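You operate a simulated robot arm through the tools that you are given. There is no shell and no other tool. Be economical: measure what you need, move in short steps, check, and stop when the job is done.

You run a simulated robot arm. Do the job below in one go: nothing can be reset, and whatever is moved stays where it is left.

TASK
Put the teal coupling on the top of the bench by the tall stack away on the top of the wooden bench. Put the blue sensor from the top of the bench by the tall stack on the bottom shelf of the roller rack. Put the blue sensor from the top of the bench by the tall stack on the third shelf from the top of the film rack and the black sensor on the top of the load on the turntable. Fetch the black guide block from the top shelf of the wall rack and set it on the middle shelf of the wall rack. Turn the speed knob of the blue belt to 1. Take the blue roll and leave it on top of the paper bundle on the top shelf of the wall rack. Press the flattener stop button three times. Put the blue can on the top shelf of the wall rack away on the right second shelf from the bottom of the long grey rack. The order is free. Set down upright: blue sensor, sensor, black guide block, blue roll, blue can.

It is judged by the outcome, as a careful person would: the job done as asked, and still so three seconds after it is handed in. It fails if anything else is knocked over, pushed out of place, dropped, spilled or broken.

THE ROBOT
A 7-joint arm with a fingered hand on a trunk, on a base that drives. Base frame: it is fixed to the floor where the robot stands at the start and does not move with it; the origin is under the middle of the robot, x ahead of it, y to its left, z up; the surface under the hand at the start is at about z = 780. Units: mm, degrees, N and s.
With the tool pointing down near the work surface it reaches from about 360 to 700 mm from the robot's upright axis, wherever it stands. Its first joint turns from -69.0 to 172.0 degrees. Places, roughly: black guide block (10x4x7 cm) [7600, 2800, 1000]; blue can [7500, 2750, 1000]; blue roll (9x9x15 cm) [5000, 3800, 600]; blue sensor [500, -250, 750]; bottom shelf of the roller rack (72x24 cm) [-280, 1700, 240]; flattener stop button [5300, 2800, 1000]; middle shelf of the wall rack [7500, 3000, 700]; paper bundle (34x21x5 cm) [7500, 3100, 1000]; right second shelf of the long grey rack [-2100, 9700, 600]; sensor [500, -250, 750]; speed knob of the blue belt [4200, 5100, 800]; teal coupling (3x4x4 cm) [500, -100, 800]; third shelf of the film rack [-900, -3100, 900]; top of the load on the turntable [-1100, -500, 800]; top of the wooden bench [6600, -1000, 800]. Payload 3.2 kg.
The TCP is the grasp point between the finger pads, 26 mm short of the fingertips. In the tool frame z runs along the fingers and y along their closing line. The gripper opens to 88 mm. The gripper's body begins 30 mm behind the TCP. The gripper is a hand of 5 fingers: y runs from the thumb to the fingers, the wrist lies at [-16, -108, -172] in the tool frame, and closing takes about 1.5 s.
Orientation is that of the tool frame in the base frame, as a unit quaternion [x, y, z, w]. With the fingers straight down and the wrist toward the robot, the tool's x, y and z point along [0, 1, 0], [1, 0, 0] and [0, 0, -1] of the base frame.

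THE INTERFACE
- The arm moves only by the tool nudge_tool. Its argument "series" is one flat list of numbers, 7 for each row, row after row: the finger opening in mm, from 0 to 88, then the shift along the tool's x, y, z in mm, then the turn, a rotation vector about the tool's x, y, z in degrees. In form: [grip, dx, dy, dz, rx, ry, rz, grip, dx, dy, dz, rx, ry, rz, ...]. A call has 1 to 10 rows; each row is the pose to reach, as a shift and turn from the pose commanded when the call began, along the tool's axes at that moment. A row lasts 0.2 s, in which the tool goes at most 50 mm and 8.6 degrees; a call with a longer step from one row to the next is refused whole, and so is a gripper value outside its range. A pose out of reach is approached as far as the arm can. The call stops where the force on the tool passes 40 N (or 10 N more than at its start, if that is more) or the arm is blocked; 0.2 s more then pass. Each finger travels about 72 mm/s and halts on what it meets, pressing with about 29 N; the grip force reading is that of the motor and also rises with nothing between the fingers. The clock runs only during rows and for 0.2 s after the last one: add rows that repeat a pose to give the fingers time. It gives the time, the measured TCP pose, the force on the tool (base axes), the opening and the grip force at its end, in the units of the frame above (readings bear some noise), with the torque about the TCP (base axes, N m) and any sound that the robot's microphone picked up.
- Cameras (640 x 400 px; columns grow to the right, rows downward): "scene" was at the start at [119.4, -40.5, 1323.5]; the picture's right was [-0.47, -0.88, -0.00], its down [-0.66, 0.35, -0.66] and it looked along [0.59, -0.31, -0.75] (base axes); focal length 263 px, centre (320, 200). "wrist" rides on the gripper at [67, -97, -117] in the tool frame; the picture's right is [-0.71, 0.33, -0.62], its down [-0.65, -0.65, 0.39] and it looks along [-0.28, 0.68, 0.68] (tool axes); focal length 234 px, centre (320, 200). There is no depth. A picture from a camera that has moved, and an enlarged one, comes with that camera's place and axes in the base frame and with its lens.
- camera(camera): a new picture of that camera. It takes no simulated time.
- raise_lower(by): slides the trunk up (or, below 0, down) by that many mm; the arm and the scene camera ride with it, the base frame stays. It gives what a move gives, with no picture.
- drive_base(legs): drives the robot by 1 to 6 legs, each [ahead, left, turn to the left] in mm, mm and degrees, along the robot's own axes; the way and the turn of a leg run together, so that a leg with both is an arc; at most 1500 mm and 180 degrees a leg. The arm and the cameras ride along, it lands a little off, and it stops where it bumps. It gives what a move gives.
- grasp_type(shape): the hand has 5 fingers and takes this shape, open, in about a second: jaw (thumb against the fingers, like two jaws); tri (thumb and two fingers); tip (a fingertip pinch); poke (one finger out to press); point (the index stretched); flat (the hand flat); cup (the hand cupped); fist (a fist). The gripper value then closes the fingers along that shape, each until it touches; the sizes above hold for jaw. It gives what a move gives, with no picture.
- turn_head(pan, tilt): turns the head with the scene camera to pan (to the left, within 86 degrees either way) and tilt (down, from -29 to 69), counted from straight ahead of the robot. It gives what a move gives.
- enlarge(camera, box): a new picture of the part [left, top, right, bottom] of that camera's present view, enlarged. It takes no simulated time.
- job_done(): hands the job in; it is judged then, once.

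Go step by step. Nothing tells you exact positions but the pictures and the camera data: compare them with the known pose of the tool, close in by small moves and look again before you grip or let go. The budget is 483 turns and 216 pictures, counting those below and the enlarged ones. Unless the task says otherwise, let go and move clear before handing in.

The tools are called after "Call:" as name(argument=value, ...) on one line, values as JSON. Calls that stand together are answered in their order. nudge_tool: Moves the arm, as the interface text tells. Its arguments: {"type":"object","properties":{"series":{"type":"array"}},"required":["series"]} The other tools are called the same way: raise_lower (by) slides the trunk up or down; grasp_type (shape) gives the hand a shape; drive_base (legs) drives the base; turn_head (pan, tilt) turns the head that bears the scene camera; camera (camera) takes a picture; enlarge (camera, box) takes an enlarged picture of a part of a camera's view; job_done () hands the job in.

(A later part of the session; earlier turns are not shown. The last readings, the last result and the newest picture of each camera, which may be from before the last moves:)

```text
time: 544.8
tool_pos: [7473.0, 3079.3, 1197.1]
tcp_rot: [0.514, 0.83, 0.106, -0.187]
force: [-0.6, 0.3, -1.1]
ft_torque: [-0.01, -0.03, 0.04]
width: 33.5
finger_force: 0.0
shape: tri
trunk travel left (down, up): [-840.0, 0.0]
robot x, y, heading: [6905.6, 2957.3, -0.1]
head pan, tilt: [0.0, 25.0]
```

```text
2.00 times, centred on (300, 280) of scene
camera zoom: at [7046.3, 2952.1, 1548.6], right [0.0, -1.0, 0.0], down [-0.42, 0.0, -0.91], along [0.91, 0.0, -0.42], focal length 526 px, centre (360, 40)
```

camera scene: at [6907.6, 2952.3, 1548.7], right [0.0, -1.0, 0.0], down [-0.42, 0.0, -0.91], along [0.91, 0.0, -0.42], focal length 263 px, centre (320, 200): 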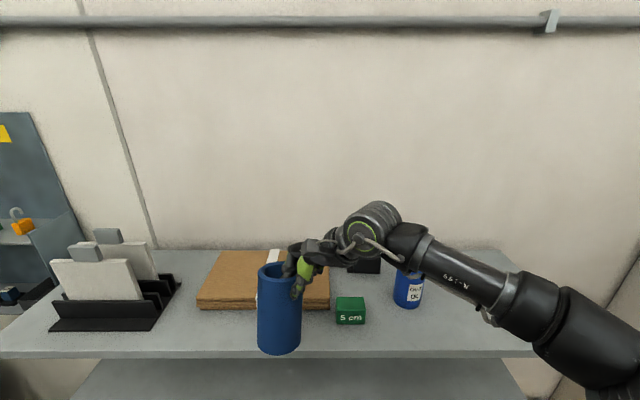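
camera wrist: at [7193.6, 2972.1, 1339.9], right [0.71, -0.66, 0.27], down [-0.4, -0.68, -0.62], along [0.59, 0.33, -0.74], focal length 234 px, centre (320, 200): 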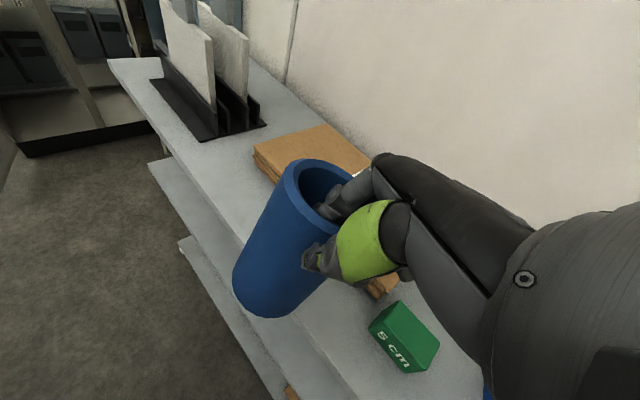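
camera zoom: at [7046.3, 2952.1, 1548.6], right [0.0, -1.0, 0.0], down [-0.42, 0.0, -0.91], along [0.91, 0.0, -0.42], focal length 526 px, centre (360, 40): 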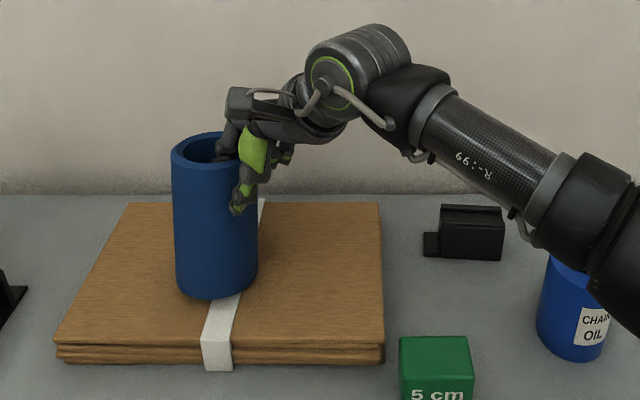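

Standing free. Lifting out vertically, then back.

Call:
nudge_tool(series=[34, 6, 0, -14, 0, 0, 0, 34, 17, 0, -36, 0, 0, 0, 34, 29, 0, -63, 0, 0, 0, 34, 36, 0, -78, 0, 0, 0])

Call:
drive_base(legs=[[-250, 0, 0]])

Call:
nudge_tool(series=[60, 0, 0, 0, 0, -8, 0, 80, 0, 0, 0, 0, -16, 0, 80, 0, 0, 0, 0, -26, 0, 80, 0, 0, 0, 0, -26, 0])

Call:
camera(camera="scene")

```text
time: 545.8
tool_pos: [7472.9, 3081.4, 1283.6]
tcp_rot: [0.514, 0.831, 0.107, -0.187]
force: [0.5, 0.0, 0.3]
ft_torque: [-0.02, -0.01, -0.02]
width: 33.9
finger_force: 0.1
shape: tri
trunk travel left (down, up): [-840.0, 0.0]
robot x, y, heading: [6904.0, 2956.5, -0.2]
head pan, tilt: [0.0, 25.0]
```

```text
time: 547.6
tool_pos: [7221.7, 3082.8, 1282.3]
tcp_rot: [0.513, 0.831, 0.106, -0.186]
force: [1.1, -0.4, -0.8]
ft_torque: [-0.02, 0.02, 0.02]
width: 33.8
finger_force: 0.1
shape: tri
trunk travel left (down, up): [-840.0, 0.0]
robot x, y, heading: [6651.7, 2954.5, -0.1]
head pan, tilt: [0.0, 25.0]
```

```text
refused: row 3 steps farther than a row can; nothing moved
```

```text
28 pictures are left
camera scene: at [6794.5, 2952.8, 1548.6], right [0.0, -1.0, 0.0], down [-0.42, 0.0, -0.91], along [0.91, 0.0, -0.42], focal length 263 px, centre (320, 200)
```

scene: 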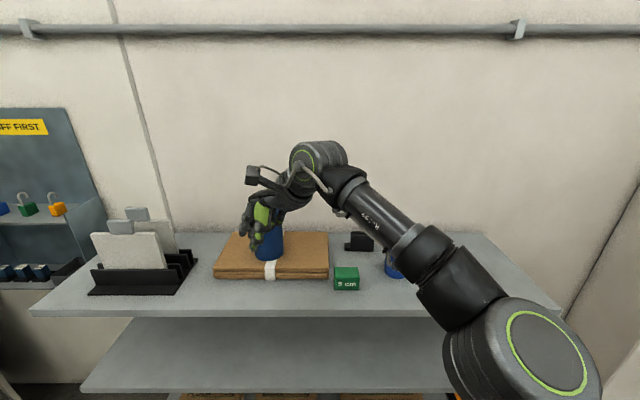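

Roll stays on the bundle. Next the black guide block at about (7560, 2812): restoring the hand to vertical, jaw shape, and lining up.

Call:
grasp_type(shape="jaw")

Call:
nudge_tool(series=[80, 0, 0, 0, 0, -8, 0, 80, 0, 0, 0, 0, -16, 0, 80, 0, 0, 0, 0, -24, 0, 80, 0, 0, 0, 0, -26, 0])

Call:
nudge_tool(series=[80, 0, 0, 0, 0, 0, 8, 80, 0, 0, 0, 0, 0, 16, 80, 0, 0, 0, 0, 0, 25, 80, -40, 0, 0, 0, 0, 25, 80, -80, 0, 0, 0, 0, 25, 80, -120, 0, 0, 0, 0, 25])

Call:
drive_base(legs=[[130, -125, 0]])

Call:
raise_lower(by=-120)

Call:
camera(camera="scene")

```text
time: 548.5
tool_pos: [7221.4, 3082.8, 1283.3]
tcp_rot: [0.513, 0.831, 0.106, -0.187]
force: [-0.2, 0.1, 0.4]
ft_torque: [0.0, 0.01, -0.01]
width: 87.9
finger_force: 0.1
shape: jaw
trunk travel left (down, up): [-840.0, 0.0]
robot x, y, heading: [6648.5, 2955.3, 0.1]
head pan, tilt: [0.0, 25.0]
```

```text
time: 549.5
tool_pos: [7222.4, 3081.9, 1283.8]
tcp_rot: [0.524, 0.851, -0.013, 0.007]
force: [-0.4, 0.3, 0.8]
ft_torque: [0.02, 0.02, -0.06]
width: 80.5
finger_force: 0.0
shape: jaw
trunk travel left (down, up): [-840.0, 0.0]
robot x, y, heading: [6652.5, 2952.8, -0.1]
head pan, tilt: [0.0, 25.0]
```

```text
refused: row 3 steps farther than a row can; nothing moved
```

```text
time: 551.0
tool_pos: [7350.6, 2958.2, 1284.6]
tcp_rot: [0.523, 0.852, -0.011, 0.006]
force: [-0.4, 0.2, -1.2]
ft_torque: [-0.01, 0.04, 0.01]
width: 80.5
finger_force: 0.2
shape: jaw
trunk travel left (down, up): [-840.0, 0.0]
robot x, y, heading: [6780.5, 2830.0, -0.1]
head pan, tilt: [0.0, 25.0]
```

```text
time: 552.5
tool_pos: [7351.0, 2956.6, 1163.5]
tcp_rot: [0.524, 0.852, -0.01, 0.005]
force: [-0.3, 0.4, 0.3]
ft_torque: [-0.01, 0.01, -0.02]
width: 80.1
finger_force: 0.0
shape: jaw
trunk travel left (down, up): [-720.0, 120.0]
robot x, y, heading: [6785.7, 2826.8, 0.2]
head pan, tilt: [0.0, 25.0]
```

```text
27 pictures are left
camera scene: at [6923.4, 2827.3, 1428.8], right [0.0, -1.0, 0.0], down [-0.42, 0.0, -0.91], along [0.91, 0.0, -0.42], focal length 263 px, centre (320, 200)
```

scene: 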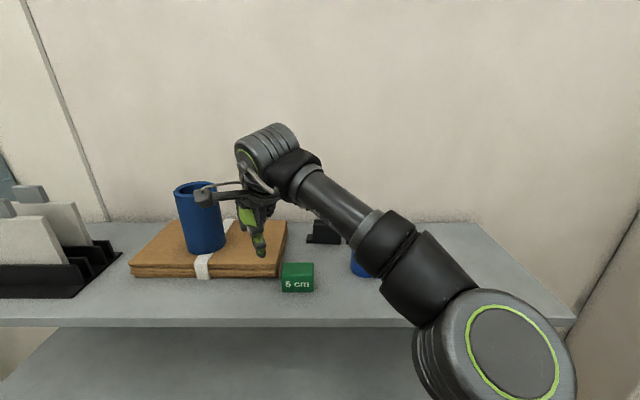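

Call:
nudge_tool(series=[80, -37, -7, 0, 0, 0, 6.5, 80, -74, -15, 0, 0, 0, 13, 80, -111, -22, 0, 0, 0, 19.5, 80, -147, -29, 0, 0, 0, 26])

Call:
drive_base(legs=[[130, 0, 0]])

Call:
camera(camera="wrist")

Call:
enlarge(camera="scene", box=[220, 180, 440, 340])

```text
time: 553.5
tool_pos: [7390.9, 2813.4, 1166.0]
tcp_rot: [0.702, 0.712, -0.009, 0.008]
force: [-0.2, -0.5, 0.2]
ft_torque: [0.01, 0.04, 0.02]
width: 80.3
finger_force: 0.2
shape: jaw
trunk travel left (down, up): [-720.0, 120.0]
robot x, y, heading: [6778.8, 2827.1, -0.1]
head pan, tilt: [0.0, 25.0]
```

```text
time: 554.8
tool_pos: [7519.3, 2815.2, 1167.6]
tcp_rot: [0.702, 0.712, -0.01, 0.009]
force: [-0.1, 0.1, -1.0]
ft_torque: [-0.02, 0.02, 0.01]
width: 80.1
finger_force: 0.0
shape: jaw
trunk travel left (down, up): [-720.0, 120.0]
robot x, y, heading: [6911.0, 2830.7, -0.3]
head pan, tilt: [0.0, 25.0]
```

```text
26 pictures are left
camera wrist: at [7421.7, 2882.2, 1282.2], right [0.34, -0.69, 0.64], down [-0.64, -0.67, -0.37], along [0.68, -0.29, -0.67], focal length 234 px, centre (320, 200)
```

wrist: 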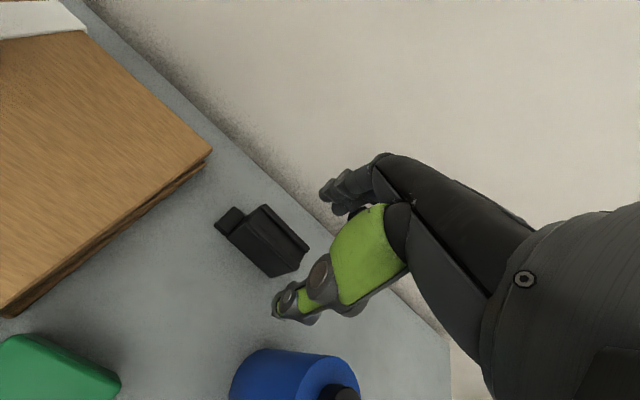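

```text
2.50 times, centred on (330, 260) of scene
camera zoom: at [7052.6, 2827.2, 1428.8], right [0.0, -1.0, 0.0], down [-0.42, 0.0, -0.91], along [0.91, 0.0, -0.42], focal length 657 px, centre (295, 50)
```

zoom: 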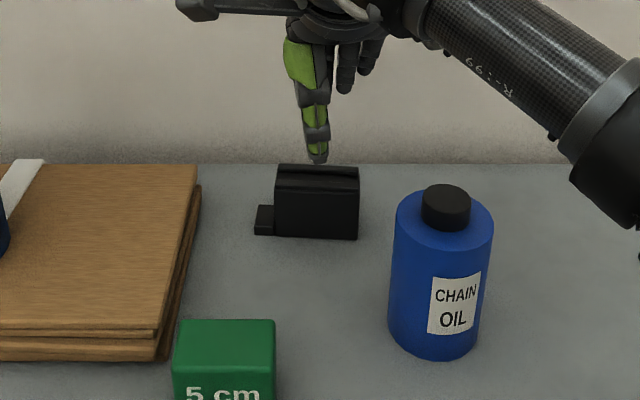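

Block top centre ≈ (7565, 2811, 1062). Descending and gripping front-to-back.

Call:
nudge_tool(series=[84, -6, 40, 10, 0, 0, 0, 84, -6, 46, 50, 0, 0, 0, 84, -6, 46, 90, 0, 0, 0, 84, -6, 46, 123, 0, 0, 0, 60, -6, 46, 123, 0, 0, 0, 40, -6, 46, 123, 0, 0, 0, 20, -6, 46, 123, 0, 0, 0, 0, -6, 46, 123, 0, 0, 0, 0, -6, 46, 123, 0, 0, 0])

Call:
nudge_tool(series=[0, 0, 0, -10, 0, 0, 0, 0, 0, 0, -40, 0, 0, 0, 0, 0, 0, -85, 0, 0, 0, 0, 0, 0, -120, 0, 0, 0])

Call:
camera(camera="wrist")

```text
time: 556.8
tool_pos: [7565.4, 2805.6, 1047.7]
tcp_rot: [0.702, 0.713, -0.01, 0.008]
force: [1.6, -1.1, 1.5]
ft_torque: [-0.02, -0.02, -0.01]
width: 31.3
finger_force: 29.3
shape: jaw
trunk travel left (down, up): [-720.0, 120.0]
robot x, y, heading: [6909.0, 2832.0, 0.0]
head pan, tilt: [0.0, 25.0]
```

```text
time: 557.8
tool_pos: [7565.0, 2811.3, 1164.5]
tcp_rot: [0.701, 0.713, -0.009, 0.008]
force: [-0.9, -0.1, -1.1]
ft_torque: [-0.04, 0.02, 0.01]
width: 31.2
finger_force: 29.1
shape: jaw
trunk travel left (down, up): [-720.0, 120.0]
robot x, y, heading: [6907.3, 2828.3, -0.1]
head pan, tilt: [0.0, 25.0]
```

```text
24 pictures are left
camera wrist: at [7466.1, 2879.5, 1280.1], right [0.34, -0.69, 0.64], down [-0.64, -0.67, -0.37], along [0.68, -0.29, -0.67], focal length 234 px, centre (320, 200)
```

wrist: 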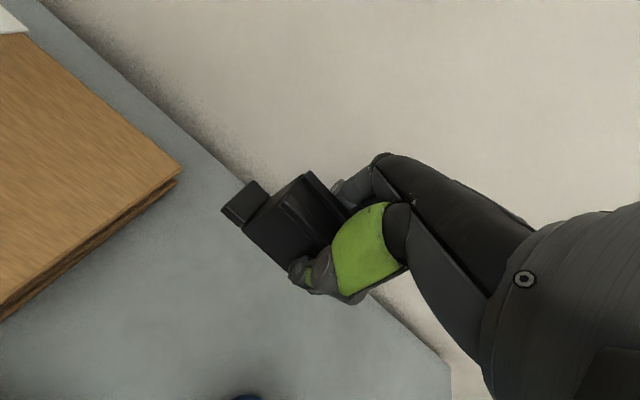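

Held. Raising clear of the can, backing out, lowering to the middle shelf level.

Call:
raise_lower(by=70)

Call:
drive_base(legs=[[-395, 0, 0]])

Call:
raise_lower(by=-400)

Call:
raise_lower(by=-40)

Call:
camera(camera="scene")

```text
time: 558.9
tool_pos: [7565.8, 2809.6, 1234.6]
tcp_rot: [0.701, 0.713, -0.009, 0.007]
force: [0.2, 0.2, -0.8]
ft_torque: [0.02, -0.01, 0.0]
width: 31.1
finger_force: 29.0
shape: jaw
trunk travel left (down, up): [-790.0, 50.0]
robot x, y, heading: [6912.9, 2827.4, 0.2]
head pan, tilt: [0.0, 25.0]
```

```text
time: 561.4
tool_pos: [7162.4, 2807.9, 1233.2]
tcp_rot: [0.703, 0.711, -0.008, 0.007]
force: [-0.5, 0.0, -1.6]
ft_torque: [0.0, -0.03, 0.01]
width: 31.2
finger_force: 29.4
shape: jaw
trunk travel left (down, up): [-790.0, 50.0]
robot x, y, heading: [6508.1, 2830.5, -0.5]
head pan, tilt: [0.0, 25.0]
```

```text
time: 565.2
tool_pos: [7162.3, 2808.7, 833.9]
tcp_rot: [0.703, 0.711, -0.009, 0.008]
force: [0.4, 0.3, -1.1]
ft_torque: [0.01, 0.02, -0.01]
width: 31.1
finger_force: 28.9
shape: jaw
trunk travel left (down, up): [-390.0, 450.0]
robot x, y, heading: [6506.1, 2832.4, -0.0]
head pan, tilt: [0.0, 25.0]
```

```text
time: 566.0
tool_pos: [7162.1, 2808.1, 794.4]
tcp_rot: [0.703, 0.711, -0.01, 0.008]
force: [-0.6, 0.7, -1.5]
ft_torque: [-0.04, -0.04, 0.03]
width: 31.0
finger_force: 29.0
shape: jaw
trunk travel left (down, up): [-350.0, 490.0]
robot x, y, heading: [6506.8, 2829.5, -0.1]
head pan, tilt: [0.0, 25.0]
```

```text
23 pictures are left
camera scene: at [6649.7, 2827.5, 1058.7], right [0.0, -1.0, 0.0], down [-0.42, 0.0, -0.91], along [0.91, 0.0, -0.42], focal length 263 px, centre (320, 200)
```

scene: 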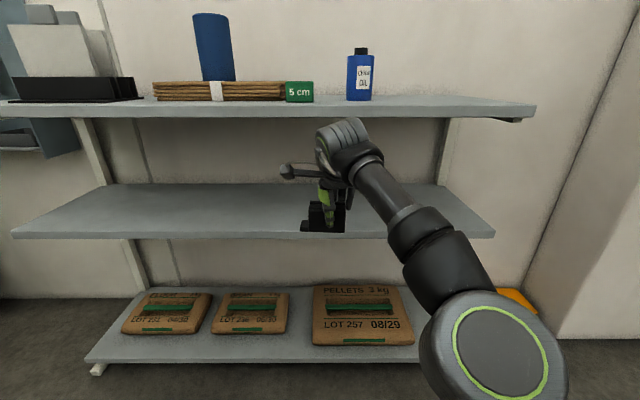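

Middle shelf top is about z≈690, edge x≈7257. I'll lower 35 mm and drive in so the block sits about 50 mm behind the edge.

Call:
nudge_tool(series=[0, 0, 0, 20, 0, 0, 0, 0, 0, 0, 35, 0, 0, 0])

Call:
drive_base(legs=[[145, 0, 0]])

Call:
camera(camera="wrist")

```text
time: 566.6
tool_pos: [7162.2, 2807.4, 759.0]
tcp_rot: [0.703, 0.711, -0.01, 0.007]
force: [0.3, -0.6, -0.6]
ft_torque: [-0.01, 0.0, 0.02]
width: 31.1
finger_force: 29.1
shape: jaw
trunk travel left (down, up): [-350.0, 490.0]
robot x, y, heading: [6508.7, 2829.8, -0.3]
head pan, tilt: [0.0, 25.0]
```

```text
time: 568.0
tool_pos: [7306.2, 2807.5, 758.6]
tcp_rot: [0.703, 0.711, -0.01, 0.007]
force: [0.7, 0.0, -0.9]
ft_torque: [-0.03, 0.0, -0.01]
width: 31.1
finger_force: 29.1
shape: jaw
trunk travel left (down, up): [-350.0, 490.0]
robot x, y, heading: [6651.8, 2827.6, -0.4]
head pan, tilt: [0.0, 25.0]
```

```text
22 pictures are left
camera wrist: at [7208.3, 2875.8, 874.5], right [0.34, -0.69, 0.64], down [-0.65, -0.67, -0.37], along [0.68, -0.29, -0.67], focal length 234 px, centre (320, 200)
```

wrist: 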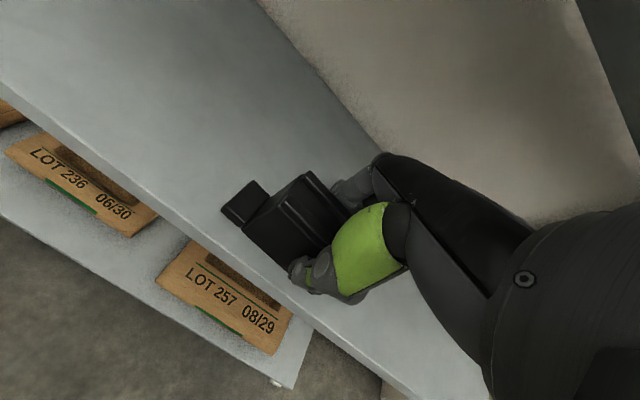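

The wrist view shows the block's near face right above the shelf edge, so I go 10 mm lower and about 40 mm deeper.

Call:
nudge_tool(series=[0, 0, 0, 10, 0, 0, 0, 0, 0, 20, 10, 0, 0, 0, 0, 0, 40, 10, 0, 0, 0])

Call:
enlarge(camera="wrist", box=[180, 150, 400, 350])

```text
time: 568.8
tool_pos: [7335.3, 2806.8, 744.9]
tcp_rot: [0.703, 0.711, -0.009, 0.009]
force: [-0.4, -0.1, -0.9]
ft_torque: [-0.01, 0.0, 0.0]
width: 31.0
finger_force: 28.3
shape: jaw
out of reach, approached as far as the arm can: row 3
trunk travel left (down, up): [-350.0, 490.0]
robot x, y, heading: [6654.0, 2833.8, -0.1]
head pan, tilt: [0.0, 25.0]
```

```text
2.00 times, centred on (290, 250) of wrist
camera zoom: at [7236.4, 2874.9, 859.3], right [0.34, -0.69, 0.64], down [-0.65, -0.67, -0.37], along [0.68, -0.29, -0.67], focal length 468 px, centre (380, 100)
```

zoom: 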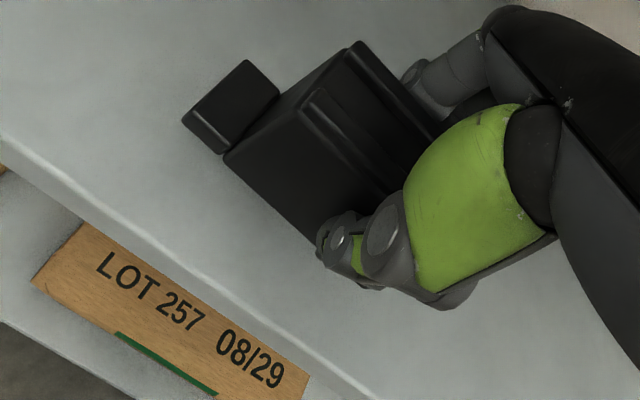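

Good inset now. Lowering to contact.

Call:
nudge_tool(series=[0, 0, 0, 4, 0, 0, 0, 0, 0, 0, 8, 0, 0, 0])

Call:
nudge_tool(series=[0, 0, 0, 3, 0, 0, 0, 0, 0, 0, 6, 0, 0, 0])

Call:
nudge_tool(series=[0, 0, 0, 3, 0, 0, 0, 0, 0, 0, 6, 0, 0, 0])

```text
time: 569.4
tool_pos: [7333.9, 2807.0, 736.2]
tcp_rot: [0.703, 0.711, -0.01, 0.008]
force: [-0.8, -0.2, -0.6]
ft_torque: [-0.04, 0.01, 0.01]
width: 31.2
finger_force: 29.5
shape: jaw
trunk travel left (down, up): [-350.0, 490.0]
robot x, y, heading: [6651.4, 2831.0, -0.2]
head pan, tilt: [0.0, 25.0]
```

```text
time: 570.0
tool_pos: [7334.7, 2805.8, 730.3]
tcp_rot: [0.703, 0.711, -0.009, 0.008]
force: [0.3, 0.1, -1.0]
ft_torque: [0.02, 0.01, 0.02]
width: 31.0
finger_force: 28.8
shape: jaw
trunk travel left (down, up): [-350.0, 490.0]
robot x, y, heading: [6651.1, 2832.6, -0.1]
head pan, tilt: [0.0, 25.0]
```

```text
time: 570.6
tool_pos: [7336.2, 2806.9, 724.9]
tcp_rot: [0.703, 0.711, -0.01, 0.008]
force: [-0.4, 0.4, -1.9]
ft_torque: [-0.02, 0.02, 0.05]
width: 31.4
finger_force: 29.3
shape: jaw
trunk travel left (down, up): [-350.0, 490.0]
robot x, y, heading: [6652.8, 2828.3, -0.2]
head pan, tilt: [0.0, 25.0]
```

Call:
nudge_tool(series=[0, 0, 0, 3, 0, 0, 0, 0, 0, 0, 6, 0, 0, 0])

Call:
nudge_tool(series=[0, 0, 0, 3, 0, 0, 0, 0, 0, 0, 5, 0, 0, 0])

Call:
nudge_tool(series=[0, 0, 0, 3, 0, 0, 0, 0, 0, 0, 5, 0, 0, 0])

```text
time: 571.2
tool_pos: [7335.9, 2807.9, 718.8]
tcp_rot: [0.702, 0.712, -0.011, 0.008]
force: [-0.6, -0.5, -1.2]
ft_torque: [-0.02, -0.02, 0.04]
width: 31.2
finger_force: 28.5
shape: jaw
trunk travel left (down, up): [-350.0, 490.0]
robot x, y, heading: [6653.4, 2829.2, -0.1]
head pan, tilt: [0.0, 25.0]
```

```text
time: 571.8
tool_pos: [7335.5, 2806.3, 713.1]
tcp_rot: [0.703, 0.711, -0.01, 0.007]
force: [0.3, -0.5, -1.0]
ft_torque: [-0.02, -0.01, -0.01]
width: 31.0
finger_force: 29.1
shape: jaw
trunk travel left (down, up): [-350.0, 490.0]
robot x, y, heading: [6649.7, 2830.6, -0.6]
head pan, tilt: [0.0, 25.0]
```

```text
time: 572.4
tool_pos: [7336.3, 2805.8, 707.7]
tcp_rot: [0.703, 0.711, -0.009, 0.008]
force: [0.0, 0.1, -1.0]
ft_torque: [-0.01, 0.0, 0.05]
width: 31.4
finger_force: 29.1
shape: jaw
trunk travel left (down, up): [-350.0, 490.0]
robot x, y, heading: [6654.2, 2829.5, -0.4]
head pan, tilt: [0.0, 25.0]
```

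Call:
nudge_tool(series=[0, 0, 0, 3, 0, 0, 0, 0, 0, 0, 6, 0, 0, 0])

Call:
nudge_tool(series=[0, 0, 0, 3, 0, 0, 0, 0, 0, 0, 6, 0, 0, 0])

Call:
nudge_tool(series=[0, 0, 0, 2, 0, 0, 0, 0, 0, 0, 4, 0, 0, 0])

Call:
enlarge(camera="wrist", box=[180, 150, 400, 350])

```text
time: 573.0
tool_pos: [7335.3, 2806.2, 706.0]
tcp_rot: [0.703, 0.711, -0.007, 0.011]
force: [2.3, 1.5, 9.4]
ft_torque: [0.03, 0.06, -0.03]
width: 31.4
finger_force: 28.7
shape: jaw
trunk travel left (down, up): [-350.0, 490.0]
robot x, y, heading: [6654.9, 2832.3, -0.1]
head pan, tilt: [0.0, 25.0]
```

```text
time: 573.6
tool_pos: [7333.5, 2806.2, 703.6]
tcp_rot: [0.703, 0.711, -0.003, 0.013]
force: [9.7, 2.6, 30.5]
ft_torque: [0.01, 0.13, -0.06]
width: 33.3
finger_force: 28.7
shape: jaw
trunk travel left (down, up): [-350.0, 490.0]
robot x, y, heading: [6651.4, 2832.1, -0.4]
head pan, tilt: [0.0, 25.0]
```

```text
time: 574.2
tool_pos: [7334.8, 2806.2, 705.6]
tcp_rot: [0.702, 0.712, 0.001, 0.015]
force: [-2.0, 1.2, 15.7]
ft_torque: [-0.03, 0.41, -0.05]
width: 33.3
finger_force: 28.8
shape: jaw
trunk travel left (down, up): [-350.0, 490.0]
robot x, y, heading: [6651.9, 2834.3, -0.4]
head pan, tilt: [0.0, 25.0]
stopped in row 2: the force on the tool passed its limit at 42 N (the readings are from after the stop); the commanded pose is now the measured one
```

```text
2.00 times, centred on (290, 250) of wrist
camera zoom: at [7233.5, 2874.0, 818.2], right [0.33, -0.69, 0.64], down [-0.64, -0.67, -0.39], along [0.7, -0.28, -0.66], focal length 468 px, centre (380, 100)
```

zoom: 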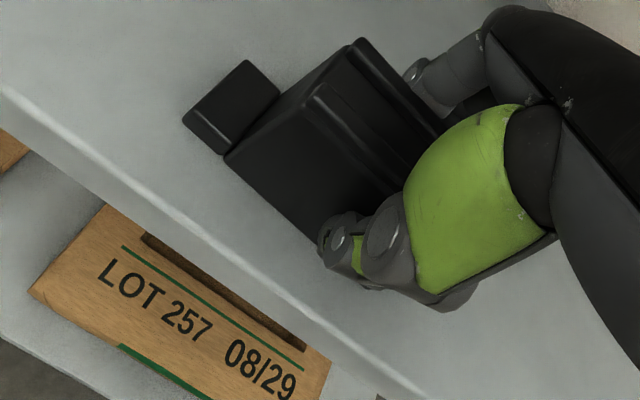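

Seated on the shelf, clear of the edge. Releasing slowly, rising a little, then withdrawing.

Call:
nudge_tool(series=[0, 0, 0, 1, 0, 0, 0, 28, 0, 0, 0, 0, 0, 0, 34, 0, 0, 0, 0, 0, 0, 44, 0, 0, 0, 0, 0, 0, 60, 0, 0, 0, 0, 0, 0, 60, 0, 0, -15, 0, 0, 0, 60, 0, 0, -35, 0, 0, 0, 60, 0, 0, -52, 0, 0, 0])

Call:
drive_base(legs=[[-140, 0, 0]])

Call:
camera(camera="wrist")

```text
time: 576.0
tool_pos: [7334.6, 2808.5, 751.0]
tcp_rot: [0.702, 0.712, -0.001, 0.012]
force: [0.3, -0.2, 0.3]
ft_torque: [-0.02, -0.03, -0.02]
width: 59.7
finger_force: 0.1
shape: jaw
trunk travel left (down, up): [-350.0, 490.0]
robot x, y, heading: [6653.7, 2831.5, -0.4]
head pan, tilt: [0.0, 25.0]
```

```text
time: 577.3
tool_pos: [7198.8, 2809.2, 751.3]
tcp_rot: [0.702, 0.713, -0.002, 0.013]
force: [0.2, 0.3, 0.4]
ft_torque: [0.01, 0.0, -0.01]
width: 59.4
finger_force: 0.1
shape: jaw
trunk travel left (down, up): [-350.0, 490.0]
robot x, y, heading: [6516.7, 2832.0, -0.1]
head pan, tilt: [0.0, 25.0]
```

```text
19 pictures are left
camera wrist: at [7097.9, 2876.5, 865.4], right [0.33, -0.69, 0.64], down [-0.64, -0.67, -0.38], along [0.69, -0.28, -0.66], focal length 234 px, centre (320, 200)
```

wrist: 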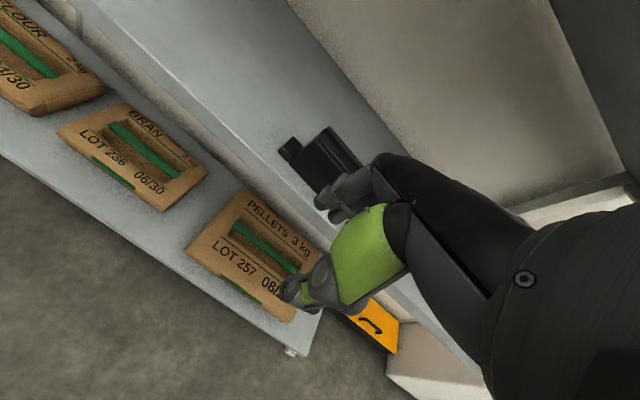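

Guide block stands on the middle shelf. Now the blue can: raising the trunk and looking at it.

Call:
raise_lower(by=400)

Call:
raise_lower(by=85)

Call:
drive_base(legs=[[100, -70, 0]])

Call:
enlarge(camera="scene", box=[220, 170, 440, 330])

Call:
camera(camera="wrist")

```text
time: 581.1
tool_pos: [7196.6, 2808.6, 1151.5]
tcp_rot: [0.702, 0.712, -0.002, 0.012]
force: [-0.6, 0.0, -0.6]
ft_torque: [-0.02, -0.04, -0.02]
width: 59.4
finger_force: 0.0
shape: jaw
trunk travel left (down, up): [-750.0, 90.0]
robot x, y, heading: [6516.2, 2830.2, 0.2]
head pan, tilt: [0.0, 25.0]
```

```text
time: 582.4
tool_pos: [7198.5, 2809.3, 1236.5]
tcp_rot: [0.702, 0.712, -0.002, 0.013]
force: [0.2, 0.3, 0.0]
ft_torque: [-0.02, -0.02, 0.02]
width: 59.6
finger_force: 0.1
shape: jaw
trunk travel left (down, up): [-835.0, 5.0]
robot x, y, heading: [6517.0, 2828.1, -0.2]
head pan, tilt: [0.0, 25.0]
```

```text
time: 583.6
tool_pos: [7293.6, 2738.9, 1236.5]
tcp_rot: [0.702, 0.712, -0.003, 0.014]
force: [0.0, -1.3, -0.1]
ft_torque: [-0.04, 0.03, 0.03]
width: 59.7
finger_force: 0.1
shape: jaw
trunk travel left (down, up): [-835.0, 5.0]
robot x, y, heading: [6613.2, 2764.1, -0.2]
head pan, tilt: [0.0, 25.0]
```

```text
2.50 times, centred on (330, 250) of scene
camera zoom: at [6754.1, 2759.7, 1543.9], right [0.0, -1.0, 0.0], down [-0.42, 0.0, -0.91], along [0.91, 0.0, -0.42], focal length 657 px, centre (295, 75)
```

zoom: 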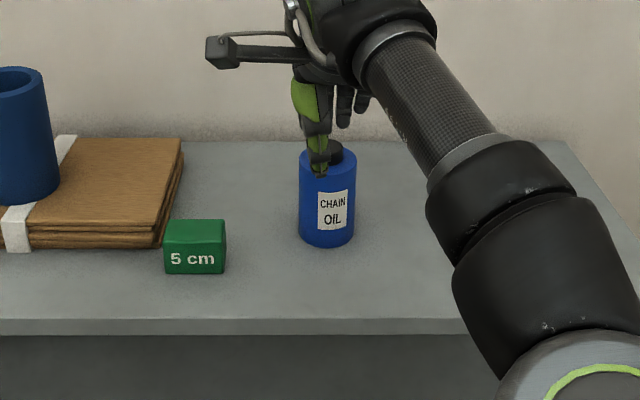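

```text
17 pictures are left
camera wrist: at [7194.3, 2807.5, 1350.7], right [0.33, -0.69, 0.64], down [-0.64, -0.67, -0.38], along [0.69, -0.29, -0.66], focal length 234 px, centre (320, 200)
```

wrist: 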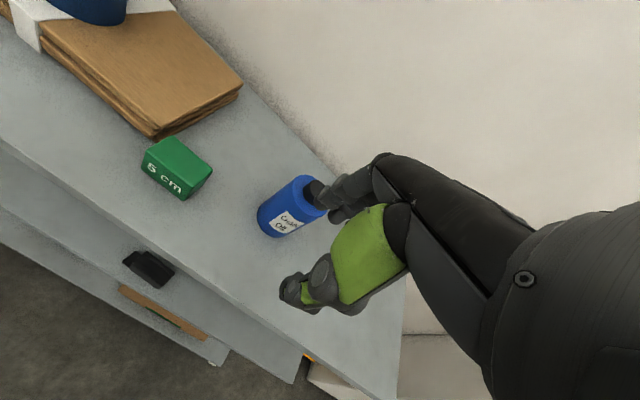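

The can: Ø≈64 mm, body top z≈1131, centred near (7410, 2727). Driving over it and checking alignment.

Call:
drive_base(legs=[[116, -12, 0]])

Call:
nudge_tool(series=[88, 0, 0, 15, 0, 0, 0, 88, 0, 0, 30, 0, 0, 0])

Call:
enlarge(camera="wrist", box=[160, 150, 400, 350])

Call:
enlarge(camera="scene", box=[260, 190, 420, 310])

```text
time: 584.8
tool_pos: [7407.7, 2727.2, 1237.8]
tcp_rot: [0.703, 0.712, -0.002, 0.013]
force: [0.6, 0.8, -0.4]
ft_torque: [-0.01, -0.01, 0.01]
width: 59.4
finger_force: 0.1
shape: jaw
trunk travel left (down, up): [-835.0, 5.0]
robot x, y, heading: [6727.0, 2753.7, 0.1]
head pan, tilt: [0.0, 25.0]
```

```text
time: 585.4
tool_pos: [7410.4, 2727.0, 1206.0]
tcp_rot: [0.702, 0.712, -0.003, 0.012]
force: [-0.1, -0.5, -0.2]
ft_torque: [0.02, 0.0, 0.02]
width: 87.6
finger_force: 0.1
shape: jaw
trunk travel left (down, up): [-835.0, 5.0]
robot x, y, heading: [6726.5, 2749.1, -0.1]
head pan, tilt: [0.0, 25.0]
```

```text
2.00 times, centred on (280, 250) of wrist
camera zoom: at [7311.1, 2794.8, 1320.4], right [0.33, -0.69, 0.64], down [-0.64, -0.67, -0.38], along [0.69, -0.28, -0.66], focal length 468 px, centre (400, 100)
```

zoom: 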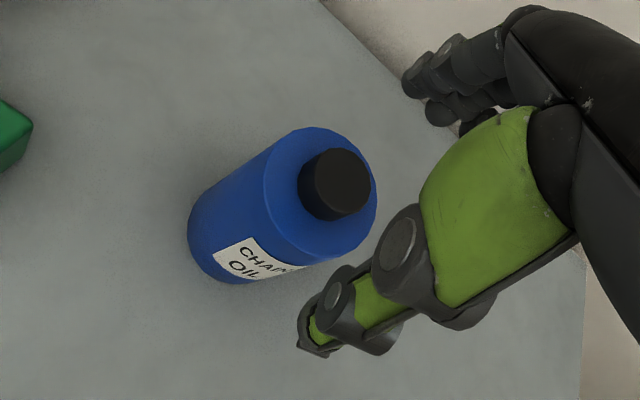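

```text
3.33 times, centred on (340, 250) of scene
camera zoom: at [6870.5, 2746.9, 1543.7], right [0.0, -1.0, 0.0], down [-0.42, 0.0, -0.91], along [0.91, 0.0, -0.42], focal length 876 px, centre (253, 33)
```

zoom: 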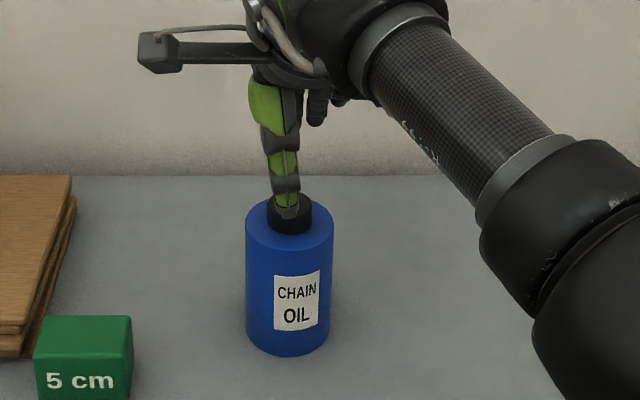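

Centre refined to (7428, 2721), body top ≈1114. Descending around it.

Call:
nudge_tool(series=[88, -6, 18, 20, 0, 0, 0, 88, -6, 18, 50, 0, 0, 0, 88, -6, 18, 75, 0, 0, 0, 88, -6, 18, 87, 0, 0, 0])

Call:
enlarge(camera="wrist", box=[160, 150, 400, 350])

```text
time: 586.4
tool_pos: [7431.4, 2721.5, 1119.1]
tcp_rot: [0.702, 0.712, -0.003, 0.012]
force: [2.1, 0.4, 2.9]
ft_torque: [0.02, -0.12, -0.01]
width: 87.6
finger_force: 0.0
shape: jaw
trunk travel left (down, up): [-835.0, 5.0]
robot x, y, heading: [6728.5, 2747.2, -0.4]
head pan, tilt: [0.0, 25.0]
```

```text
2.00 times, centred on (280, 250) of wrist
camera zoom: at [7331.0, 2787.9, 1233.7], right [0.33, -0.69, 0.64], down [-0.64, -0.67, -0.39], along [0.69, -0.28, -0.66], focal length 468 px, centre (400, 100)
```

zoom: 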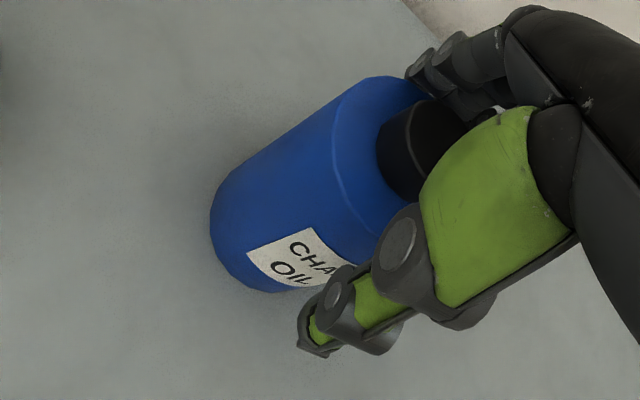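

Call:
nudge_tool(series=[75, 0, 0, 0, 0, 0, 0, 65, 0, 0, 0, 0, 0, 0, 50, 0, 0, 0, 0, 0, 0, 0, 0, 0, 0, 0, 0, 0, 0, 0, 0, 0, 0, 0, 0])

Call:
nudge_tool(series=[0, 0, 0, -10, 0, 0, 0, 0, 0, 0, -35, 0, 0, 0, 0, 0, 0, -70, 0, 0, 0, 0, 0, 0, -100, 0, 0, 0])

Call:
camera(camera="wrist")

```text
time: 587.6
tool_pos: [7429.7, 2720.3, 1119.9]
tcp_rot: [0.702, 0.712, -0.002, 0.012]
force: [-1.1, -0.3, 0.5]
ft_torque: [0.01, 0.08, -0.03]
width: 65.6
finger_force: 29.4
shape: jaw
trunk travel left (down, up): [-835.0, 5.0]
robot x, y, heading: [6726.1, 2752.1, -0.2]
head pan, tilt: [0.0, 25.0]
```

```text
time: 588.6
tool_pos: [7415.2, 2724.6, 1219.5]
tcp_rot: [0.702, 0.713, -0.002, 0.012]
force: [0.5, -0.5, -3.7]
ft_torque: [0.03, 0.0, 0.0]
width: 65.4
finger_force: 28.6
shape: jaw
out of reach, approached as far as the arm can: row 4
trunk travel left (down, up): [-835.0, 5.0]
robot x, y, heading: [6724.1, 2752.1, 0.0]
head pan, tilt: [0.0, 25.0]
```

```text
13 pictures are left
camera wrist: at [7315.2, 2792.5, 1333.2], right [0.33, -0.69, 0.64], down [-0.64, -0.67, -0.38], along [0.69, -0.28, -0.66], focal length 234 px, centre (320, 200)
```

wrist: 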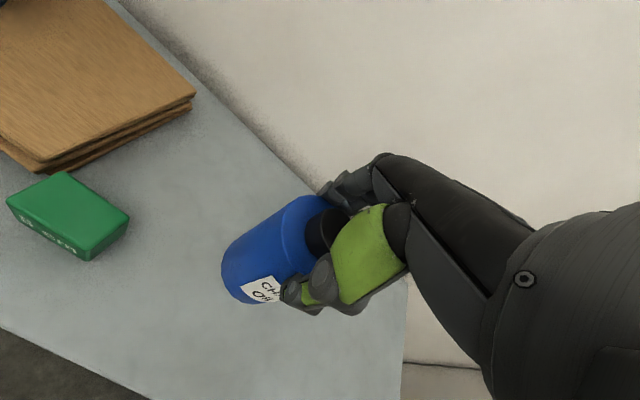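

The can hangs upright. Backing out, tucking the arm, and retracing the route south around the flattener.

Call:
drive_base(legs=[[-210, 100, 0]])

Call:
nudge_tool(series=[0, 0, -40, 0, 0, 0, 0, 0, 0, -80, 0, 0, 0, 0, 0, 0, -120, 0, 0, 0, 0, 0, 0, -160, 0, 0, 0, 0, 0, 0, -200, 0, 0, 0, 0, 0, 0, -235, 0, 0, 0, 0])

Call:
drive_base(legs=[[0, 0, 90]])

```text
time: 590.3
tool_pos: [7210.7, 2821.2, 1217.0]
tcp_rot: [0.704, 0.71, -0.003, 0.011]
force: [-0.5, -0.6, -5.1]
ft_torque: [0.02, 0.02, -0.05]
width: 65.4
finger_force: 29.4
shape: jaw
trunk travel left (down, up): [-835.0, 5.0]
robot x, y, heading: [6518.1, 2855.2, -0.5]
head pan, tilt: [0.0, 25.0]
```

```text
time: 591.7
tool_pos: [7174.9, 2865.2, 1274.5]
tcp_rot: [0.704, 0.71, -0.003, 0.011]
force: [-0.4, 1.0, -5.1]
ft_torque: [0.0, 0.03, 0.02]
width: 65.8
finger_force: 29.0
shape: jaw
out of reach, approached as far as the arm can: row 1, 2, 3, 4, 5, 6
trunk travel left (down, up): [-835.0, 5.0]
robot x, y, heading: [6522.7, 2849.1, -0.5]
head pan, tilt: [0.0, 25.0]
```

```text
time: 596.0
tool_pos: [6502.7, 3504.2, 1275.2]
tcp_rot: [-0.009, 1.0, 0.007, 0.011]
force: [0.4, 0.6, -4.1]
ft_torque: [0.01, -0.01, -0.01]
width: 65.5
finger_force: 28.6
shape: jaw
trunk travel left (down, up): [-835.0, 5.0]
robot x, y, heading: [6522.2, 2853.9, 89.9]
head pan, tilt: [0.0, 25.0]
```

The arm couldn't fold at that height. I'll lower the hand relative to the shoulder so it can tuck.

Call:
nudge_tool(series=[0, 0, 0, 20, 0, 0, 0, 0, 0, 0, 40, 0, 0, 0, 0, 0, 0, 60, 0, 0, 0, 0, 0, 0, 80, 0, 0, 0, 0, 0, 0, 100, 0, 0, 0, 0, 0, 0, 120, 0, 0, 0])

```text
time: 597.4
tool_pos: [6491.5, 3541.4, 1169.6]
tcp_rot: [-0.009, 1.0, 0.005, 0.011]
force: [-0.1, 0.6, -4.3]
ft_torque: [0.0, -0.02, 0.01]
width: 65.3
finger_force: 29.4
shape: jaw
out of reach, approached as far as the arm can: row 1, 2, 3, 4, 5, 6
trunk travel left (down, up): [-835.0, 5.0]
robot x, y, heading: [6519.5, 2851.0, 90.0]
head pan, tilt: [0.0, 25.0]
```

Call:
nudge_tool(series=[0, 0, -15, 15, 0, 0, 0, 0, 0, -30, 30, 0, 0, 0, 0, 0, -45, 45, 0, 0, 0, 0, 0, -60, 60, 0, 0, 0, 0, 0, -80, 80, 0, 0, 0])

```text
time: 598.6
tool_pos: [6478.4, 3545.3, 1123.4]
tcp_rot: [-0.009, 1.0, 0.005, 0.011]
force: [0.6, -0.1, -4.4]
ft_torque: [0.01, -0.01, 0.01]
width: 65.3
finger_force: 29.1
shape: jaw
out of reach, approached as far as the arm can: row 1, 2, 3, 4, 5
trunk travel left (down, up): [-835.0, 5.0]
robot x, y, heading: [6518.8, 2852.7, 90.3]
head pan, tilt: [0.0, 25.0]
```

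Call:
nudge_tool(series=[0, -40, -20, 0, 0, 0, 0, 0, -80, -40, 0, 0, 0, 0, 0, -120, -60, 0, 0, 0, 0, 0, -160, -80, 0, 0, 0, 0, 0, -200, -100, 0, 0, 0, 0])

```text
time: 599.8
tool_pos: [6613.4, 3569.0, 1171.6]
tcp_rot: [-0.009, 1.0, 0.004, 0.012]
force: [-0.4, 0.1, -3.9]
ft_torque: [-0.01, -0.02, -0.03]
width: 53.3
finger_force: 29.3
shape: jaw
out of reach, approached as far as the arm can: row 1, 2, 3, 4, 5
trunk travel left (down, up): [-835.0, 5.0]
robot x, y, heading: [6521.0, 2853.3, 90.0]
head pan, tilt: [0.0, 25.0]
```

The grip width changed; I need to look at the can.

Call:
camera(camera="wrist")

Call:
camera(camera="scene")

```text
12 pictures are left
camera wrist: at [6545.5, 3468.4, 1286.1], right [0.69, 0.34, 0.64], down [0.67, -0.64, -0.38], along [0.28, 0.69, -0.66], focal length 234 px, centre (320, 200)
```

wrist: 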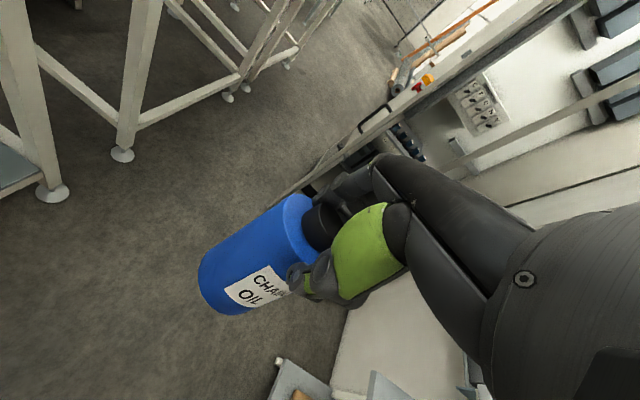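

```text
11 pictures are left
camera scene: at [6517.4, 2993.1, 1543.5], right [1.0, 0.0, 0.0], down [0.0, -0.42, -0.91], along [0.0, 0.91, -0.42], focal length 263 px, centre (320, 200)
```

scene: 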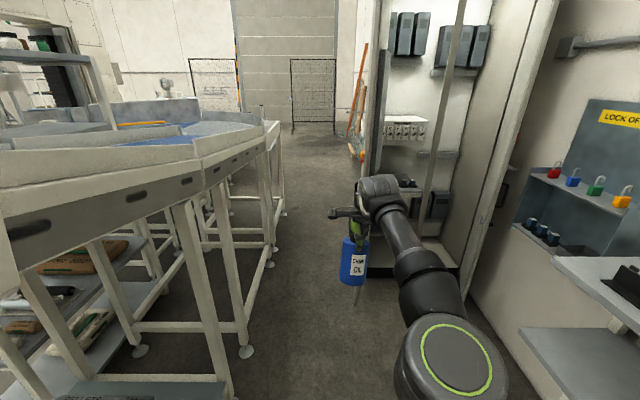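

The can has slid down in the grip. I'll set it back on the top shelf right away and regrip it from the side, which is more secure and suits the destination shelf.

Call:
drive_base(legs=[[0, 0, -90]])

Call:
drive_base(legs=[[150, -20, 0]])

Call:
enlarge(camera="scene", box=[220, 170, 440, 330])

```text
time: 604.0
tool_pos: [7236.7, 2763.2, 1171.8]
tcp_rot: [0.697, 0.717, -0.004, 0.011]
force: [-0.4, -0.6, -5.0]
ft_torque: [-0.01, 0.01, 0.02]
width: 53.5
finger_force: 29.3
shape: jaw
trunk travel left (down, up): [-835.0, 5.0]
robot x, y, heading: [6516.3, 2850.1, 0.6]
head pan, tilt: [0.0, 25.0]
```

```text
time: 605.4
tool_pos: [7388.6, 2744.0, 1172.7]
tcp_rot: [0.698, 0.716, -0.004, 0.013]
force: [0.3, -0.1, -4.4]
ft_torque: [-0.01, 0.01, 0.0]
width: 53.7
finger_force: 28.9
shape: jaw
trunk travel left (down, up): [-835.0, 5.0]
robot x, y, heading: [6673.1, 2835.7, 0.6]
head pan, tilt: [0.0, 25.0]
```

```text
2.50 times, centred on (330, 250) of scene
camera zoom: at [6815.3, 2831.5, 1543.8], right [0.01, -1.0, 0.0], down [-0.42, 0.0, -0.91], along [0.91, 0.01, -0.42], focal length 657 px, centre (295, 75)
```

zoom: 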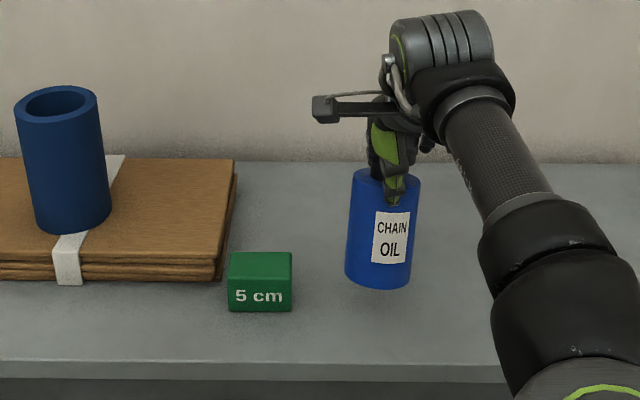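

The can still hangs straight. Lowering it onto the shelf here.

Call:
nudge_tool(series=[0, 0, 0, 8, 0, 0, 0, 0, 0, 0, 16, 0, 0, 0, 0, 0, 0, 24, 0, 0, 0])

Call:
nudge_tool(series=[0, 0, 0, 5, 0, 0, 0, 0, 0, 0, 10, 0, 0, 0])

```text
time: 606.2
tool_pos: [7394.5, 2750.7, 1148.0]
tcp_rot: [0.698, 0.716, -0.004, 0.01]
force: [-0.4, 0.1, -4.4]
ft_torque: [0.0, -0.01, 0.01]
width: 53.6
finger_force: 29.2
shape: jaw
out of reach, approached as far as the arm can: row 1, 2, 3
trunk travel left (down, up): [-835.0, 5.0]
robot x, y, heading: [6671.9, 2830.8, 0.7]
head pan, tilt: [0.0, 25.0]
```

```text
time: 606.8
tool_pos: [7395.4, 2754.9, 1138.8]
tcp_rot: [0.698, 0.716, -0.003, 0.012]
force: [0.8, 0.1, -4.4]
ft_torque: [-0.02, -0.06, 0.0]
width: 52.9
finger_force: 28.6
shape: jaw
out of reach, approached as far as the arm can: row 2
trunk travel left (down, up): [-835.0, 5.0]
robot x, y, heading: [6674.7, 2834.5, 0.6]
head pan, tilt: [0.0, 25.0]
```

Call:
nudge_tool(series=[0, 0, 0, 4, 0, 0, 0, 0, 0, 0, 8, 0, 0, 0])

Call:
nudge_tool(series=[0, 0, 0, 4, 0, 0, 0, 0, 0, 0, 8, 0, 0, 0])

```text
time: 607.4
tool_pos: [7400.0, 2760.1, 1141.7]
tcp_rot: [0.693, 0.72, 0.005, 0.021]
force: [0.0, -0.1, -5.0]
ft_torque: [0.05, 0.02, 0.01]
width: 53.2
finger_force: 28.8
shape: jaw
out of reach, approached as far as the arm can: row 2
trunk travel left (down, up): [-835.0, 5.0]
robot x, y, heading: [6675.7, 2832.5, 0.9]
head pan, tilt: [0.0, 25.0]
```

```text
time: 608.0
tool_pos: [7389.4, 2756.6, 1133.6]
tcp_rot: [0.699, 0.715, 0.005, 0.018]
force: [2.0, 0.7, 33.7]
ft_torque: [-0.09, -1.21, 0.04]
width: 53.5
finger_force: 29.6
shape: jaw
trunk travel left (down, up): [-835.0, 5.0]
robot x, y, heading: [6674.0, 2832.2, 0.6]
head pan, tilt: [0.0, 25.0]
```

On the shelf. Easing, opening slowly and lifting off.

Call:
nudge_tool(series=[0, 0, 0, -5, 0, 0, 0, 48, 0, 0, -5, 0, 0, 0, 56, 0, 0, -5, 0, 0, 0, 66, 0, 0, -5, 0, 0, 0, 76, 0, 0, -5, 0, 0, 0, 88, 0, 0, -5, 0, 0, 0, 88, 0, 0, -5, 0, 0, 0])

Call:
enlarge(camera="wrist", box=[160, 150, 400, 350])

```text
time: 609.6
tool_pos: [7393.5, 2756.7, 1128.4]
tcp_rot: [0.697, 0.717, -0.004, 0.012]
force: [1.2, -0.3, 8.5]
ft_torque: [-0.09, -0.44, 0.01]
width: 87.4
finger_force: 0.1
shape: jaw
trunk travel left (down, up): [-835.0, 5.0]
robot x, y, heading: [6673.3, 2830.1, 0.6]
head pan, tilt: [0.0, 25.0]
```

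```text
2.00 times, centred on (280, 250) of wrist
camera zoom: at [7292.3, 2822.3, 1242.6], right [0.34, -0.68, 0.64], down [-0.63, -0.68, -0.38], along [0.69, -0.28, -0.66], focal length 468 px, centre (400, 100)
```

zoom: 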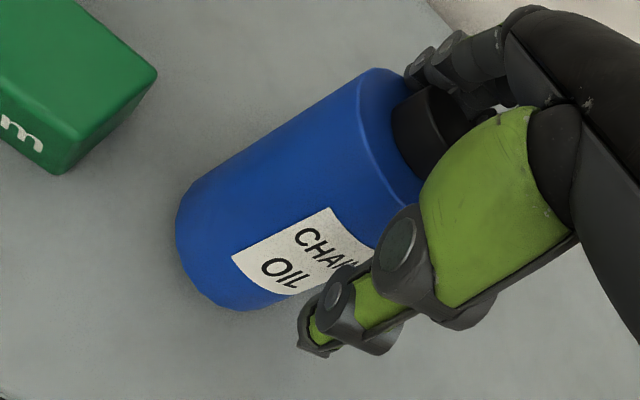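

The can stands on the shelf with the fingers open. Lifting the hand straight up.

Call:
nudge_tool(series=[88, 0, 0, -12, 0, 0, 0, 88, 0, 0, -30, 0, 0, 0, 88, 0, 0, -50, 0, 0, 0, 88, 0, 0, -70, 0, 0, 0])

Call:
drive_base(legs=[[-170, 0, 0]])

Call:
camera(camera="scene")

```text
time: 610.6
tool_pos: [7385.1, 2756.8, 1184.6]
tcp_rot: [0.697, 0.717, -0.005, 0.011]
force: [0.0, -1.0, -0.2]
ft_torque: [0.0, 0.03, 0.05]
width: 88.0
finger_force: 0.2
shape: jaw
out of reach, approached as far as the arm can: row 2, 3, 4
trunk travel left (down, up): [-835.0, 5.0]
robot x, y, heading: [6672.8, 2832.7, 0.3]
head pan, tilt: [0.0, 25.0]
```

```text
time: 612.0
tool_pos: [7214.5, 2754.3, 1183.8]
tcp_rot: [0.698, 0.716, -0.004, 0.011]
force: [0.0, 0.1, -0.3]
ft_torque: [0.02, -0.01, 0.0]
width: 87.8
finger_force: 0.1
shape: jaw
trunk travel left (down, up): [-835.0, 5.0]
robot x, y, heading: [6502.6, 2830.7, 0.7]
head pan, tilt: [0.0, 25.0]
```

```text
8 pictures are left
camera scene: at [6647.2, 2829.4, 1543.6], right [0.01, -1.0, 0.0], down [-0.42, 0.0, -0.91], along [0.91, 0.01, -0.42], focal length 263 px, centre (320, 200)
```

scene: 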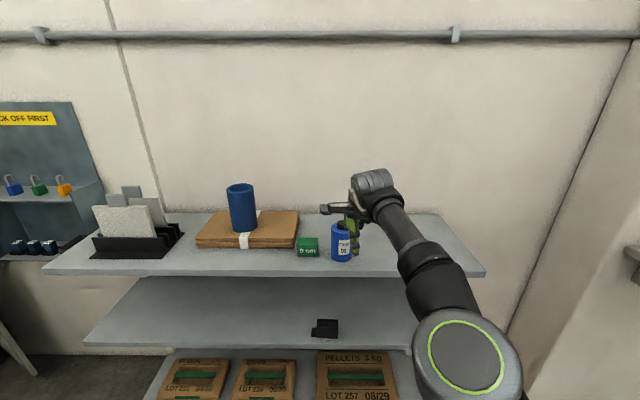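

The can stands safely at about (7392, 2757). I'll turn the hand to point forward for a side grasp.

Call:
nudge_tool(series=[88, 0, 0, 0, -8.6, 0, 0, 88, 0, 0, 0, -17.2, 0, 0, 88, 0, 0, 0, -25.8, 0, 0, 88, 0, 0, 0, -34.4, 0, 0, 88, 0, 0, 0, -43, 0, 0, 88, 0, 0, 0, -51.6, 0, 0, 88, 0, 0, 0, -60.2, 0, 0, 88, 0, 0, 0, -68.8, 0, 0, 88, 0, 0, 0, -77.4, 0, 0, 88, 0, 0, 0, -86, 0, 0])

```text
time: 614.2
tool_pos: [7214.9, 2755.3, 1183.1]
tcp_rot: [0.502, 0.526, 0.486, 0.485]
force: [-0.4, -1.2, 0.2]
ft_torque: [0.01, -0.01, 0.0]
width: 88.2
finger_force: 0.2
shape: jaw
trunk travel left (down, up): [-835.0, 5.0]
robot x, y, heading: [6503.7, 2832.8, 0.1]
head pan, tilt: [0.0, 25.0]
```

Worked cleanly. Now rolling the hand 86° so it closes sideways, while pulling back.

Call:
nudge_tool(series=[88, 0, 0, -15, 0, 0, 8.6, 88, 0, 0, -30, 0, 0, 17.2, 88, 0, 0, -45, 0, 0, 25.8, 88, 0, 0, -60, 0, 0, 34.4, 88, 0, 0, -75, 0, 0, 43, 88, 0, 0, -90, 0, 0, 51.6, 88, 0, 0, -105, 0, 0, 60.2, 88, 0, 0, -120, 0, 0, 68.8, 88, 0, 0, -135, 0, 0, 77.4, 88, 0, 0, -150, 0, 0, 86])

```text
time: 616.4
tool_pos: [7063.7, 2750.0, 1193.2]
tcp_rot: [0.727, 0.041, 0.685, 0.023]
force: [0.1, 1.0, -0.8]
ft_torque: [0.0, 0.02, 0.0]
width: 87.8
finger_force: 0.0
shape: jaw
trunk travel left (down, up): [-835.0, 5.0]
robot x, y, heading: [6499.8, 2832.1, 0.3]
head pan, tilt: [0.0, 25.0]
```

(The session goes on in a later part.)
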